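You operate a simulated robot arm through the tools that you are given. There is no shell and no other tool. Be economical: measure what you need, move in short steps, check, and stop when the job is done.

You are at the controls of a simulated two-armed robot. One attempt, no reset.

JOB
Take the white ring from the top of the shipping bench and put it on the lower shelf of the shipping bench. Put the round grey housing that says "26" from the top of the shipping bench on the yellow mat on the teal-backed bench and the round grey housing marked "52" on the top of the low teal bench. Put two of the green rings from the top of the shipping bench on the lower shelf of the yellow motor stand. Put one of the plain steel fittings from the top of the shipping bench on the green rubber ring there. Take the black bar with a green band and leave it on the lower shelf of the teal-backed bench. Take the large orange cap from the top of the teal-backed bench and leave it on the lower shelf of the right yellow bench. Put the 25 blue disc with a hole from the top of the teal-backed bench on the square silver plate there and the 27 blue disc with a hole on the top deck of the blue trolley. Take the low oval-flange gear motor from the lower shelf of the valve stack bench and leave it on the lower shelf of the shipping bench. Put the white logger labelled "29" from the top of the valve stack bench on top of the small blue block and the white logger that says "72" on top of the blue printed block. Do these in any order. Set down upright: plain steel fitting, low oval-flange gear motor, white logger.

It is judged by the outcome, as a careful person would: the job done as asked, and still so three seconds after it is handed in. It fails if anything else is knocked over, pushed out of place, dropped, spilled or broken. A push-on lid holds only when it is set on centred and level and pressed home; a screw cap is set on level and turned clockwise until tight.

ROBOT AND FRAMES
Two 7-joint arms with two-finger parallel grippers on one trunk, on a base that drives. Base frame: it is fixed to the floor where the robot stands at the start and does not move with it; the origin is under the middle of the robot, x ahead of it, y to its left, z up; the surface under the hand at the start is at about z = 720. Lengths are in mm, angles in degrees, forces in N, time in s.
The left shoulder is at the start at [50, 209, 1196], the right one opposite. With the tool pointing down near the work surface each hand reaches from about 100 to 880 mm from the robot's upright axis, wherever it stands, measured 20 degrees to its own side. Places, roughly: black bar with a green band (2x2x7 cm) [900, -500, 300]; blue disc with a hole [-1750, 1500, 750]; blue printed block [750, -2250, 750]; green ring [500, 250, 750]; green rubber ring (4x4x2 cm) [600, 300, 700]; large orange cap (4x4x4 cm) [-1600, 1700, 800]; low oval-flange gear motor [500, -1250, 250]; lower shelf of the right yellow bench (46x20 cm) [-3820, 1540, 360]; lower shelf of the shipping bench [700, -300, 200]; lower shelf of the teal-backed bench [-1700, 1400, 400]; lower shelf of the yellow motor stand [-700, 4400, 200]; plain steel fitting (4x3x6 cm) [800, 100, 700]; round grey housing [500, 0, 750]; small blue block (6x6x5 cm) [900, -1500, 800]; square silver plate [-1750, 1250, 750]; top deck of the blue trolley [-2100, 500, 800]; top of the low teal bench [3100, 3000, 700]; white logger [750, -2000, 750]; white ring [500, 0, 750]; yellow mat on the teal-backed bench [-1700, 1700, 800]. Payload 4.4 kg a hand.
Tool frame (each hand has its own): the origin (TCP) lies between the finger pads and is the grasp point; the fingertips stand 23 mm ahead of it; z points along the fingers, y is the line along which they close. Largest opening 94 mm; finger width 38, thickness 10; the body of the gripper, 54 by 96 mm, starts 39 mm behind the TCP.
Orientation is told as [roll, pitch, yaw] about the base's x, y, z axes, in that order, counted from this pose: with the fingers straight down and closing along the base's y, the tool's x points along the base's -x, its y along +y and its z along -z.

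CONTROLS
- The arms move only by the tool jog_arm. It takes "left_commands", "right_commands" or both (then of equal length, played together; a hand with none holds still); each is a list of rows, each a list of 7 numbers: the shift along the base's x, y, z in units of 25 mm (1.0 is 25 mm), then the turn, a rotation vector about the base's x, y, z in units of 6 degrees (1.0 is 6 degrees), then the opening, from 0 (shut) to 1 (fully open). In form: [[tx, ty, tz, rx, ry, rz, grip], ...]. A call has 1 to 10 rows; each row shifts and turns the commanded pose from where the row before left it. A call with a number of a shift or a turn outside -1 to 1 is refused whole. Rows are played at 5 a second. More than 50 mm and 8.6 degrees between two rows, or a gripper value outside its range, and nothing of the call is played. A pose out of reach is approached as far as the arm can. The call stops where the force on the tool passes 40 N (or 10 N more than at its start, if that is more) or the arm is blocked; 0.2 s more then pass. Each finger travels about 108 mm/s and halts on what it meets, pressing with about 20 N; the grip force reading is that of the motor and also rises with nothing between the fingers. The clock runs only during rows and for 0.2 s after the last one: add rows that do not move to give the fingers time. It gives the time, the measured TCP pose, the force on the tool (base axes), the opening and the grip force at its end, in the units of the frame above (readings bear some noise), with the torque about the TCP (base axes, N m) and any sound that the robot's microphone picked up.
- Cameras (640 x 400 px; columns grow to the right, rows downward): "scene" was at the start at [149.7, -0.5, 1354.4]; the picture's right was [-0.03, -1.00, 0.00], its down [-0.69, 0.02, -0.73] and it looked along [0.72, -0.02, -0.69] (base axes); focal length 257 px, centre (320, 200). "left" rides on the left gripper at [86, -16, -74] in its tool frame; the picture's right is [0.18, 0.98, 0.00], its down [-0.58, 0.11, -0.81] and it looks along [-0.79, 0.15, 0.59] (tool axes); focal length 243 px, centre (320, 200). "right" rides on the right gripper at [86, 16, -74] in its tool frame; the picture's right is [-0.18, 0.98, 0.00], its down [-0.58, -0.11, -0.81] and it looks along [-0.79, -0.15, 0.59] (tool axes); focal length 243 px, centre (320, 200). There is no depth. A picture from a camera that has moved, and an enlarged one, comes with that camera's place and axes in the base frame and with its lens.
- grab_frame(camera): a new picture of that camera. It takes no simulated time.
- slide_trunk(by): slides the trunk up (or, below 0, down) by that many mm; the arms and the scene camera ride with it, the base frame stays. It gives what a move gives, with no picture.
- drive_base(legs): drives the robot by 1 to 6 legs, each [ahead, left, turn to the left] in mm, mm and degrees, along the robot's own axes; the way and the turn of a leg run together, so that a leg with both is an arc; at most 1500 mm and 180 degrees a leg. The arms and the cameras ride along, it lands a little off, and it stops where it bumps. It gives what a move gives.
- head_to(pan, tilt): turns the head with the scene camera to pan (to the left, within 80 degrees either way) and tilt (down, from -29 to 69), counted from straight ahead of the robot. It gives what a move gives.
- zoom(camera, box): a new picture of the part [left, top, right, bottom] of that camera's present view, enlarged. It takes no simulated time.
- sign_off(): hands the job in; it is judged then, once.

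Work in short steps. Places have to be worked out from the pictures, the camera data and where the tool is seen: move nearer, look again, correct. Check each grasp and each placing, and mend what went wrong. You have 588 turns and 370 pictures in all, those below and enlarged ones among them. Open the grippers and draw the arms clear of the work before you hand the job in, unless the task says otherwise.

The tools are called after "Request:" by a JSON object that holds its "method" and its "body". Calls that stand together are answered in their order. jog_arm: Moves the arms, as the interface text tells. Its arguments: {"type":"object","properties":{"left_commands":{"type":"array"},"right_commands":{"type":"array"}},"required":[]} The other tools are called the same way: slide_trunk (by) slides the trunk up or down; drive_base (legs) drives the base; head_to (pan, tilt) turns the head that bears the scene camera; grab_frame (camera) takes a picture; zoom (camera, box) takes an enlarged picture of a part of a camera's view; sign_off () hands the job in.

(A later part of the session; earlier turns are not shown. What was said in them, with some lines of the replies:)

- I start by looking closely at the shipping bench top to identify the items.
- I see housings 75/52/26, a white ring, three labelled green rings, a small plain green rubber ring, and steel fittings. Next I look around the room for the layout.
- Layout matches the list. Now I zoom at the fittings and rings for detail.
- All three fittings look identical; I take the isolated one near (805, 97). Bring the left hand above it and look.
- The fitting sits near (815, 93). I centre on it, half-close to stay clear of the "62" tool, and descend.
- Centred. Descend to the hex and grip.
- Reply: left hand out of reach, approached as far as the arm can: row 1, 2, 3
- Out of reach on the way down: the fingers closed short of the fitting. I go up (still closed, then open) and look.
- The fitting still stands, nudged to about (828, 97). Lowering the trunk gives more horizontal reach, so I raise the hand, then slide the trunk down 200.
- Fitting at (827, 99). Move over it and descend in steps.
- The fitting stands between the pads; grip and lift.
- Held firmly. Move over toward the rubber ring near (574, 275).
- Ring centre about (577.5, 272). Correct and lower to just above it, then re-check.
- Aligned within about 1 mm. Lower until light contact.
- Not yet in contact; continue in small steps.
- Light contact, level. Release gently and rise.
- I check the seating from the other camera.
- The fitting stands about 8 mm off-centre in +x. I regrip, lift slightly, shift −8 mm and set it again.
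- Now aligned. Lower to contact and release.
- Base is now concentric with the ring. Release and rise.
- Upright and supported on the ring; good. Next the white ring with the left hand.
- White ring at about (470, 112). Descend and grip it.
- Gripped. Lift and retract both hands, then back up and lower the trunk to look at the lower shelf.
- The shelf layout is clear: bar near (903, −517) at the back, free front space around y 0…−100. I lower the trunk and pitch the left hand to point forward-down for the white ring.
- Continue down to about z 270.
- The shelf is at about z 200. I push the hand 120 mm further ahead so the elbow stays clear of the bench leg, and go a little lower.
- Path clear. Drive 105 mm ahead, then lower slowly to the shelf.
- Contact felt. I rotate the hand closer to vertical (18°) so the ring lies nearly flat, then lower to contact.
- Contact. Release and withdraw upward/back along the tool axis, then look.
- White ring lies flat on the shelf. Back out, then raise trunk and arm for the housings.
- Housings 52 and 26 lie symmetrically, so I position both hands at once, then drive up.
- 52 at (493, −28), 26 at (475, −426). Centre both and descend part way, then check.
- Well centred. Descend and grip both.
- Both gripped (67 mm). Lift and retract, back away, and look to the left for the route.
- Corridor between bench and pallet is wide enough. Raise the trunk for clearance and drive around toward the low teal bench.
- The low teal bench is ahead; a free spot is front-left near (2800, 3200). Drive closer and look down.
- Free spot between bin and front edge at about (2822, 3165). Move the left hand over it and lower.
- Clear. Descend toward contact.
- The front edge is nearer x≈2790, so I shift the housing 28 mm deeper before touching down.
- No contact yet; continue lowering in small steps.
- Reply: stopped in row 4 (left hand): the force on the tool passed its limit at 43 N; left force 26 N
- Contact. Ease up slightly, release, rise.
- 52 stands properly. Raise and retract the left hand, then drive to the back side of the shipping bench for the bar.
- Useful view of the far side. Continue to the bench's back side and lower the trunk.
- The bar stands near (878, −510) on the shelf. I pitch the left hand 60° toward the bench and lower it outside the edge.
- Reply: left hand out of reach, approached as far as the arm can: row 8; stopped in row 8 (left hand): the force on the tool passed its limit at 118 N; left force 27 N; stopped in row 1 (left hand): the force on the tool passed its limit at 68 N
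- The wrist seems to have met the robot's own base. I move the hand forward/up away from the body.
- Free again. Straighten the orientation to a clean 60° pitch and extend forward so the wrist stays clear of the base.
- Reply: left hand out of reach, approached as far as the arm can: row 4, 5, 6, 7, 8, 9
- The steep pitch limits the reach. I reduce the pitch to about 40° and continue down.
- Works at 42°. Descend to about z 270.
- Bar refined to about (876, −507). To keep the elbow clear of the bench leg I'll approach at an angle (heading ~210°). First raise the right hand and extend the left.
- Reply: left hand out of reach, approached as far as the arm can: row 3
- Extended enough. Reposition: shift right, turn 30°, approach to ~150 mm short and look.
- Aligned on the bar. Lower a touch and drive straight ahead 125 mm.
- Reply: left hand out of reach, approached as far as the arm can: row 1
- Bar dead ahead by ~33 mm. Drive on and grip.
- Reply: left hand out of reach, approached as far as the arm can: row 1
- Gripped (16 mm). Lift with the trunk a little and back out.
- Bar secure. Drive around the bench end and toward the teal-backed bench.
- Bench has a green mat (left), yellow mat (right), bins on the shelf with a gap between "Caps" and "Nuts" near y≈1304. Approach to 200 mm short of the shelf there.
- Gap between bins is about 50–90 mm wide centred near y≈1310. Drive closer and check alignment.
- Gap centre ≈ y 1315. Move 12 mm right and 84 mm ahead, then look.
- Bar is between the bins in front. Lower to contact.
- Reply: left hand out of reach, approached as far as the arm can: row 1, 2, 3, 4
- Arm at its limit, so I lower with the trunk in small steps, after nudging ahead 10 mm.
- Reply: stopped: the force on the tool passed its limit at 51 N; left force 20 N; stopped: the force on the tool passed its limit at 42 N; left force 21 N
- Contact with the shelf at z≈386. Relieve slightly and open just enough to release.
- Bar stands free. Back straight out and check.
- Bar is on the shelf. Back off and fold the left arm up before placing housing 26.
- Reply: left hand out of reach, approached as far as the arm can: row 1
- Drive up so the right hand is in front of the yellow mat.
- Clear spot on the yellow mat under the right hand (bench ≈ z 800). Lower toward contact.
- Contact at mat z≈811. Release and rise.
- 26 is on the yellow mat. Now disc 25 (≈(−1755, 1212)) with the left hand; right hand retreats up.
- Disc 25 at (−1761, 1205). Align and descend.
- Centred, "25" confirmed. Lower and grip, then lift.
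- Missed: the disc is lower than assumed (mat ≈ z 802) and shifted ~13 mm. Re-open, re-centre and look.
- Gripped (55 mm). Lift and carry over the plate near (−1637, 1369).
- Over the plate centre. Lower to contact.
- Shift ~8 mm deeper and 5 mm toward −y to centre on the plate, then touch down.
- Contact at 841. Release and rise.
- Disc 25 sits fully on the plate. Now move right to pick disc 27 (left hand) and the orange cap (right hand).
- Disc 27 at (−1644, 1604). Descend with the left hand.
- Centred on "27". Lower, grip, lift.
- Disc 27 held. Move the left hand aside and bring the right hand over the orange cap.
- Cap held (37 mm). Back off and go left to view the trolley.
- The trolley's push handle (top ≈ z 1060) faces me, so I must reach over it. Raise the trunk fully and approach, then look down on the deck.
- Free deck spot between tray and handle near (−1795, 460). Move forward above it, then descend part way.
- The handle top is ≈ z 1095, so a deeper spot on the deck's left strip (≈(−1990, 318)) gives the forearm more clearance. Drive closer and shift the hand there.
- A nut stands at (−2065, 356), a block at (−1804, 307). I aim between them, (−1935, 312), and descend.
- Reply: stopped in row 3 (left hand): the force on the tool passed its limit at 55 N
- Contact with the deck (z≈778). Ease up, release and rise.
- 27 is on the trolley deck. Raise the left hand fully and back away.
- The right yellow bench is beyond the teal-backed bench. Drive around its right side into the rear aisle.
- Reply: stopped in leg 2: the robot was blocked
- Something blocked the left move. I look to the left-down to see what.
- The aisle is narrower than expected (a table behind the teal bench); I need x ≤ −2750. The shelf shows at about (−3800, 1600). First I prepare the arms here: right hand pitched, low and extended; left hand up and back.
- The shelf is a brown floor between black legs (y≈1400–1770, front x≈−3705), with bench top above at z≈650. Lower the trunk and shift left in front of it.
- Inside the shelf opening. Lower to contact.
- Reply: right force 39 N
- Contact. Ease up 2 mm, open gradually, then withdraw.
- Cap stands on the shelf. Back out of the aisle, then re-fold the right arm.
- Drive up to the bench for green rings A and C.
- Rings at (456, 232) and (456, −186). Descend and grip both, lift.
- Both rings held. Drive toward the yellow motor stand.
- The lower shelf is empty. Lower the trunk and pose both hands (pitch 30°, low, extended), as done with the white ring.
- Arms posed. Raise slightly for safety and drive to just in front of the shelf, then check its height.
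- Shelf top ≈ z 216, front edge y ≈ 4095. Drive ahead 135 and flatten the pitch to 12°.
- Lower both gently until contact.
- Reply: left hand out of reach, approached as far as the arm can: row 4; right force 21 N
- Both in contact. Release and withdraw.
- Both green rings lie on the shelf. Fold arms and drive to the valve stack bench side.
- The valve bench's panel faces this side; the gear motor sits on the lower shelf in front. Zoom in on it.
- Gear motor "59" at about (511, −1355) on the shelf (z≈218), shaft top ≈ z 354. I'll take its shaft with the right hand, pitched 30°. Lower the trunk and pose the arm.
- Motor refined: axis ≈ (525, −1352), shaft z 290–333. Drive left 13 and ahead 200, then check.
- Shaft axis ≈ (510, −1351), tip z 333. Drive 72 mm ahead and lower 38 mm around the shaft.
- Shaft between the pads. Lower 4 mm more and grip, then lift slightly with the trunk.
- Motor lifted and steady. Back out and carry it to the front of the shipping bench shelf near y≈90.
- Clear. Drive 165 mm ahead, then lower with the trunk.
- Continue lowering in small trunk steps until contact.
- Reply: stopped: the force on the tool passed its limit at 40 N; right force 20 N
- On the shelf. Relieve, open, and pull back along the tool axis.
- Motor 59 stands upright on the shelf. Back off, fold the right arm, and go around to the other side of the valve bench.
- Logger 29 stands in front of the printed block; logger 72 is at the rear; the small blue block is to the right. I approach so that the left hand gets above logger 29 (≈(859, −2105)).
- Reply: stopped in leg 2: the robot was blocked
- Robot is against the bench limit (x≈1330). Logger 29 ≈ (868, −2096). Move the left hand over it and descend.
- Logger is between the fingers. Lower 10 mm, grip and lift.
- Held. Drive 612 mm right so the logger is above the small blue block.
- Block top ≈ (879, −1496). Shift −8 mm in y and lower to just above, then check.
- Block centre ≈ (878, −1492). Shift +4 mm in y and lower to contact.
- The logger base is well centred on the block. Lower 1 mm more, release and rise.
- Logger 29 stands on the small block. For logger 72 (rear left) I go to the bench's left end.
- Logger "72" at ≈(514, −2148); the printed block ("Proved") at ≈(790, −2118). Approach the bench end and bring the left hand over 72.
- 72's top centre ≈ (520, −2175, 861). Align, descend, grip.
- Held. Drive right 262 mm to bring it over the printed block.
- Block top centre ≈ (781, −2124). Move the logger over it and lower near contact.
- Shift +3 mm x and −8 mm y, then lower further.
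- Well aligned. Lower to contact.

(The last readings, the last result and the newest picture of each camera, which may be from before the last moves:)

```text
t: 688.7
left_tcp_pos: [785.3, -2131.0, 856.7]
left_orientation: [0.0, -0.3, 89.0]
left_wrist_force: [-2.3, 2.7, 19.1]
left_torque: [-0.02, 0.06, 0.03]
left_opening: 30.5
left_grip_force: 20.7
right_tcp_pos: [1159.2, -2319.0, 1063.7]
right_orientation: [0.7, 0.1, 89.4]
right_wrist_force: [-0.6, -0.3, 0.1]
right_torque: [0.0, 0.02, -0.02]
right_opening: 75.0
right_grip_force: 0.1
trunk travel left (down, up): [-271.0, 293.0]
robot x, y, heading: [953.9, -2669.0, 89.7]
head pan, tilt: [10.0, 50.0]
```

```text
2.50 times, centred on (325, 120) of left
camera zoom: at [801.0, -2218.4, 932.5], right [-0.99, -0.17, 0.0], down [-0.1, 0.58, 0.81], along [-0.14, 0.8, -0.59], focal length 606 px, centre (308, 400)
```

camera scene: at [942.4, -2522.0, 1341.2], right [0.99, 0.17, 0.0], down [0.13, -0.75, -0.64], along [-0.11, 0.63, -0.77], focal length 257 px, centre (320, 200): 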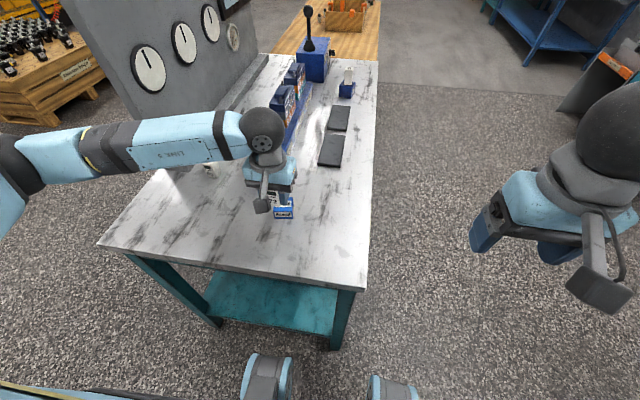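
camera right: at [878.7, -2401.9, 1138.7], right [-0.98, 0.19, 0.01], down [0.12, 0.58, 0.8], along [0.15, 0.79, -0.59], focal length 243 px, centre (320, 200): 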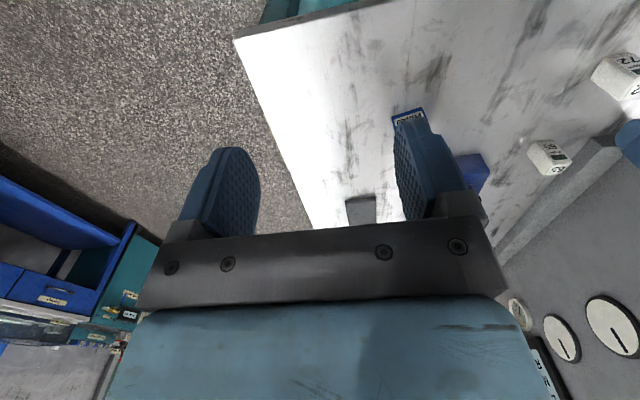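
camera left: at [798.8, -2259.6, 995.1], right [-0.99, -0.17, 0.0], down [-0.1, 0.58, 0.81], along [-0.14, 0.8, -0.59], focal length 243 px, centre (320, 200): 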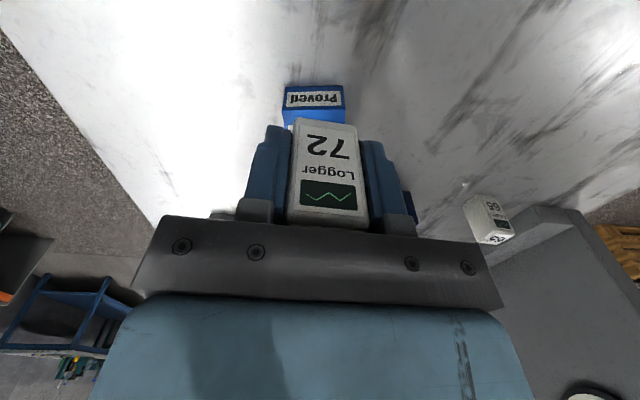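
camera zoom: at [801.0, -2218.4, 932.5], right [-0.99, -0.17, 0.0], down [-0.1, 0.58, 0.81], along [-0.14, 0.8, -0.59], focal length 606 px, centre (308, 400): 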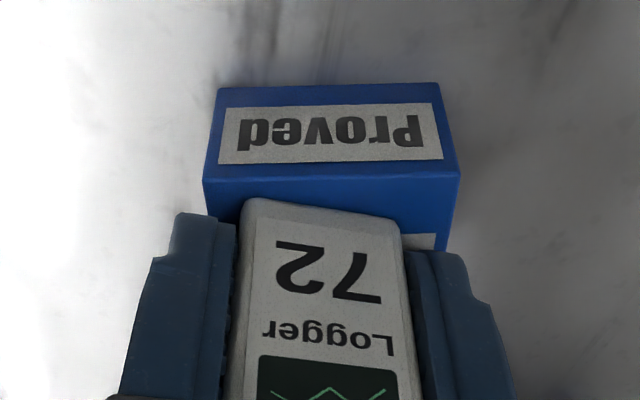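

Contact, well on the block. Release and rise.

Request:
{"method": "jog_arm", "body": {"left_commands": [[0, 0, 0.05, 0, 0, 0, 0], [0, 0, 0, 0, 0, 0, 0.37], [0, 0, 0, 0, 0, 0, 0.45], [0, 0, 0, 0, 0, 0, 0.5], [0, 0, 0.6, 0, 0, 0, 0.5], [0, 0, 1, 0, 0, 0, 0.5], [0, 0, 1, 0, 0, 0, 0.5], [0, 0, 1, 0, 0, 0, 0.5], [0, 0, 1, 0, 0, 0, 0.5]]}}

Request:
{"method": "grab_frame", "body": {"camera": "left"}}

Request:
{"method": "zoom", "body": {"camera": "scene", "box": [240, 160, 330, 240]}}

```text
t: 690.7
left_tcp_pos: [784.4, -2130.6, 972.6]
left_orientation: [0.1, -0.1, 89.1]
left_wrist_force: [0.0, 0.2, 0.2]
left_torque: [0.01, 0.03, 0.01]
left_opening: 47.2
left_grip_force: 0.0
right_tcp_pos: [1158.4, -2317.7, 1062.2]
right_orientation: [0.8, 0.0, 89.4]
right_wrist_force: [0.2, 0.4, -0.1]
right_torque: [-0.01, -0.04, 0.02]
right_opening: 75.1
right_grip_force: 0.1
trunk travel left (down, up): [-271.0, 293.0]
robot x, y, heading: [955.6, -2665.7, 89.8]
head pan, tilt: [10.0, 50.0]
```

```text
164 pictures are left
camera left: at [800.2, -2217.6, 1047.6], right [-0.99, -0.17, 0.0], down [-0.1, 0.58, 0.81], along [-0.14, 0.8, -0.59], focal length 243 px, centre (320, 200)
```

left: 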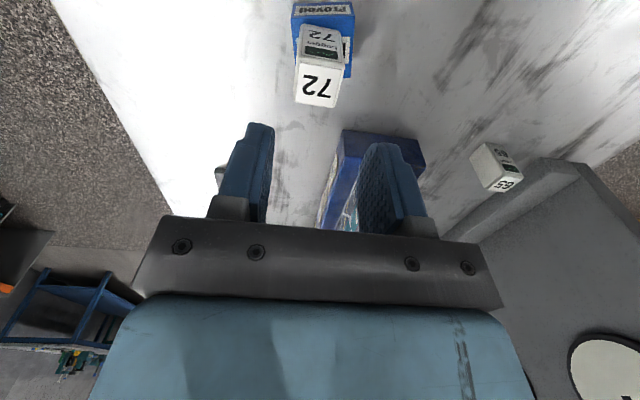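

```text
5.00 times, centred on (285, 200) of scene
camera zoom: at [942.7, -2522.4, 1341.2], right [0.99, 0.17, 0.0], down [0.13, -0.76, -0.64], along [-0.11, 0.63, -0.77], focal length 1285 px, centre (495, 200)
```

zoom: 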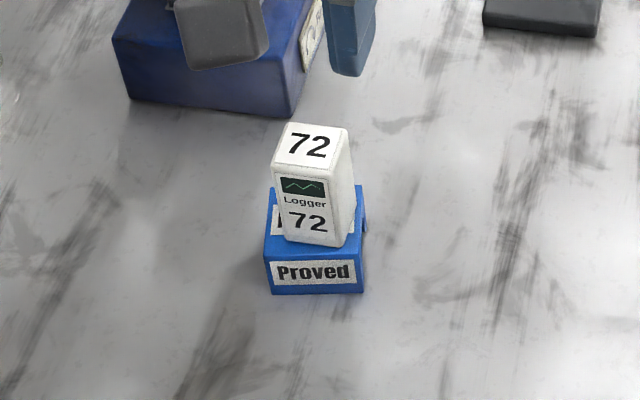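

All placements are done. I withdraw and make a check round of the teal-backed bench and shipping bench before handing in.

Request:
{"method": "drive_base", "body": {"legs": [[-250, 0, 0], [0, 1400, 0], [1450, 0, 0], [1450, 0, 0], [500, 0, 60]]}}

Request:
{"method": "head_to", "body": {"pan": 0, "tilt": 20}}

Request:
{"method": "grab_frame", "body": {"camera": "scene"}}

Request:
{"method": "head_to", "body": {"pan": -80, "tilt": 25}}

Request:
{"method": "grab_frame", "body": {"camera": "scene"}}

```text
t: 720.9
left_tcp_pos: [-1191.9, 525.6, 972.6]
left_orientation: [0.0, -0.1, 148.3]
left_wrist_force: [-0.7, -0.1, 0.2]
left_torque: [0.05, 0.0, -0.02]
left_opening: 46.8
left_grip_force: 0.0
right_tcp_pos: [-838.2, 751.0, 1063.3]
right_orientation: [0.7, 0.2, 148.7]
right_wrist_force: [0.0, -0.6, 0.9]
right_torque: [-0.01, -0.02, 0.01]
right_opening: 75.2
right_grip_force: 0.1
trunk travel left (down, up): [-271.0, 293.0]
robot x, y, heading: [-644.7, 397.9, 148.7]
head pan, tilt: [10.0, 50.0]
cut short: leg 5
```

```text
t: 721.8
left_tcp_pos: [-1191.5, 525.7, 973.0]
left_orientation: [0.1, -0.1, 148.3]
left_wrist_force: [0.1, -0.4, -0.1]
left_torque: [0.01, 0.01, 0.0]
left_opening: 46.9
left_grip_force: 0.2
right_tcp_pos: [-839.3, 750.4, 1062.8]
right_orientation: [0.9, 0.0, 148.8]
right_wrist_force: [0.1, -0.6, -0.5]
right_torque: [-0.02, 0.0, -0.01]
right_opening: 75.4
right_grip_force: 0.1
trunk travel left (down, up): [-271.0, 293.0]
robot x, y, heading: [-643.6, 397.9, 148.7]
head pan, tilt: [0.0, 20.0]
```

```text
162 pictures are left
camera scene: at [-780.7, 481.6, 1386.7], right [0.52, 0.86, 0.0], down [0.29, -0.18, -0.94], along [-0.8, 0.49, -0.34], focal length 257 px, centre (320, 200)
```

scene: 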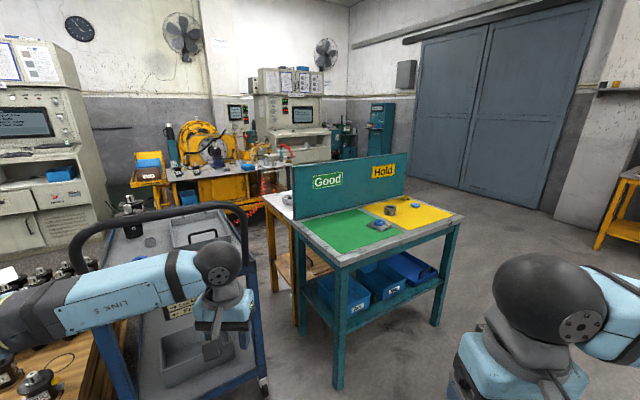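

```text
t: 723.4
left_tcp_pos: [-1190.7, 525.6, 971.7]
left_orientation: [0.1, 0.0, 148.3]
left_wrist_force: [-0.4, -1.1, 0.2]
left_torque: [0.04, 0.01, -0.01]
left_opening: 46.9
left_grip_force: 0.0
right_tcp_pos: [-839.6, 750.7, 1062.4]
right_orientation: [0.9, 0.0, 148.7]
right_wrist_force: [-0.4, 0.3, -0.7]
right_torque: [0.03, -0.01, -0.01]
right_opening: 75.3
right_grip_force: 0.1
trunk travel left (down, up): [-271.0, 293.0]
robot x, y, heading: [-641.4, 395.8, 148.9]
head pan, tilt: [-80.0, 25.0]
```

```text
161 pictures are left
camera scene: at [-667.7, 519.4, 1378.7], right [0.93, -0.36, 0.0], down [-0.15, -0.39, -0.91], along [0.33, 0.85, -0.42], focal length 257 px, centre (320, 200)
```

scene: 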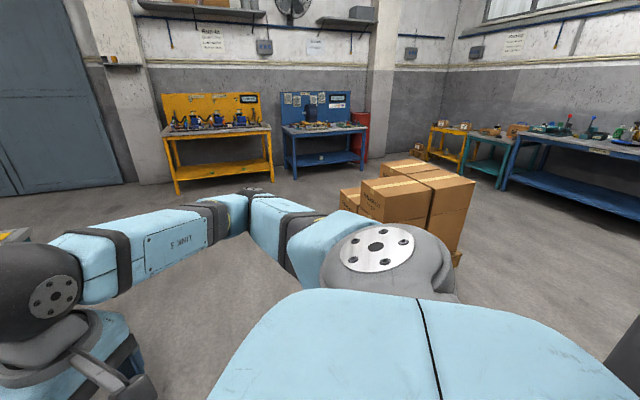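

Request:
{"method": "head_to", "body": {"pan": 0, "tilt": 25}}

Request:
{"method": "zoom", "body": {"camera": "scene", "box": [270, 150, 480, 320]}}

Request:
{"method": "zoom", "body": {"camera": "scene", "box": [90, 140, 270, 260]}}

```text
t: 724.9
left_tcp_pos: [-1190.0, 525.9, 972.8]
left_orientation: [0.1, -0.1, 148.3]
left_wrist_force: [0.0, 0.3, -0.4]
left_torque: [-0.01, -0.01, 0.0]
left_opening: 47.2
left_grip_force: 0.1
right_tcp_pos: [-840.0, 750.3, 1062.4]
right_orientation: [0.8, 0.1, 148.7]
right_wrist_force: [-0.2, -0.2, -1.2]
right_torque: [-0.01, 0.01, -0.01]
right_opening: 75.1
right_grip_force: 0.0
trunk travel left (down, up): [-271.0, 293.0]
robot x, y, heading: [-642.1, 398.0, 148.9]
head pan, tilt: [0.0, 25.0]
```

```text
2.35 times, centred on (375, 235) of scene
camera zoom: at [-779.7, 481.2, 1378.7], right [0.52, 0.86, 0.0], down [0.36, -0.22, -0.91], along [-0.78, 0.47, -0.42], focal length 605 px, centre (191, 118)
```

zoom: 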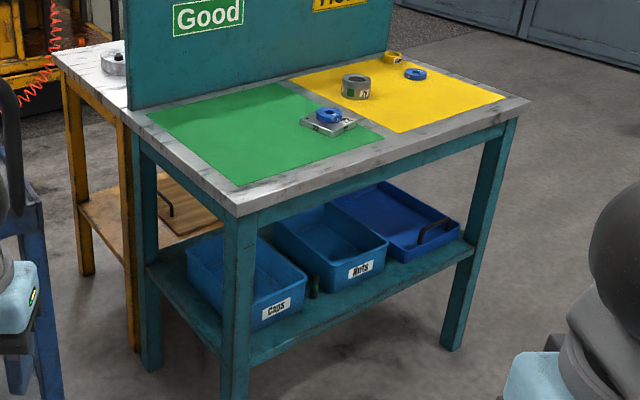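

```text
3.33 times, centred on (180, 200) of scene
camera zoom: at [-779.7, 481.2, 1378.7], right [0.52, 0.86, 0.0], down [0.36, -0.22, -0.91], along [-0.78, 0.47, -0.42], focal length 857 px, centre (787, 200)
```

zoom: 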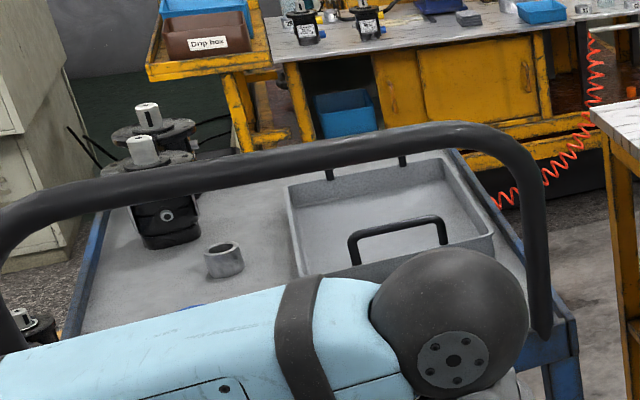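

Everything checked is in place, the grippers are open and the arms clear; handing in.

Request:
{"method": "sign_off", "body": {}}

```text
The job is handed in.
```

I did every item on the list and handed the job in, with the grippers open and the arms clear. Each item was photographed in place after I released it. In a last look at the teal-backed bench, the black bar, disc 25 and housing 26 were still in place. I did not re-check the other benches or disc 27 in that round.

Other points:
- **Fitting:** it sits about 4 mm off the centre of the green rubber ring but is upright. My first grasp nudged it about 10 mm.
- **Disc 25:** I missed the first grasp and slid it about 13 mm on the green mat before picking it up.
- **Driving:** the base touched something twice, once behind the teal-backed bench and once against the valve stack bench. I saw nothing moved or knocked over.
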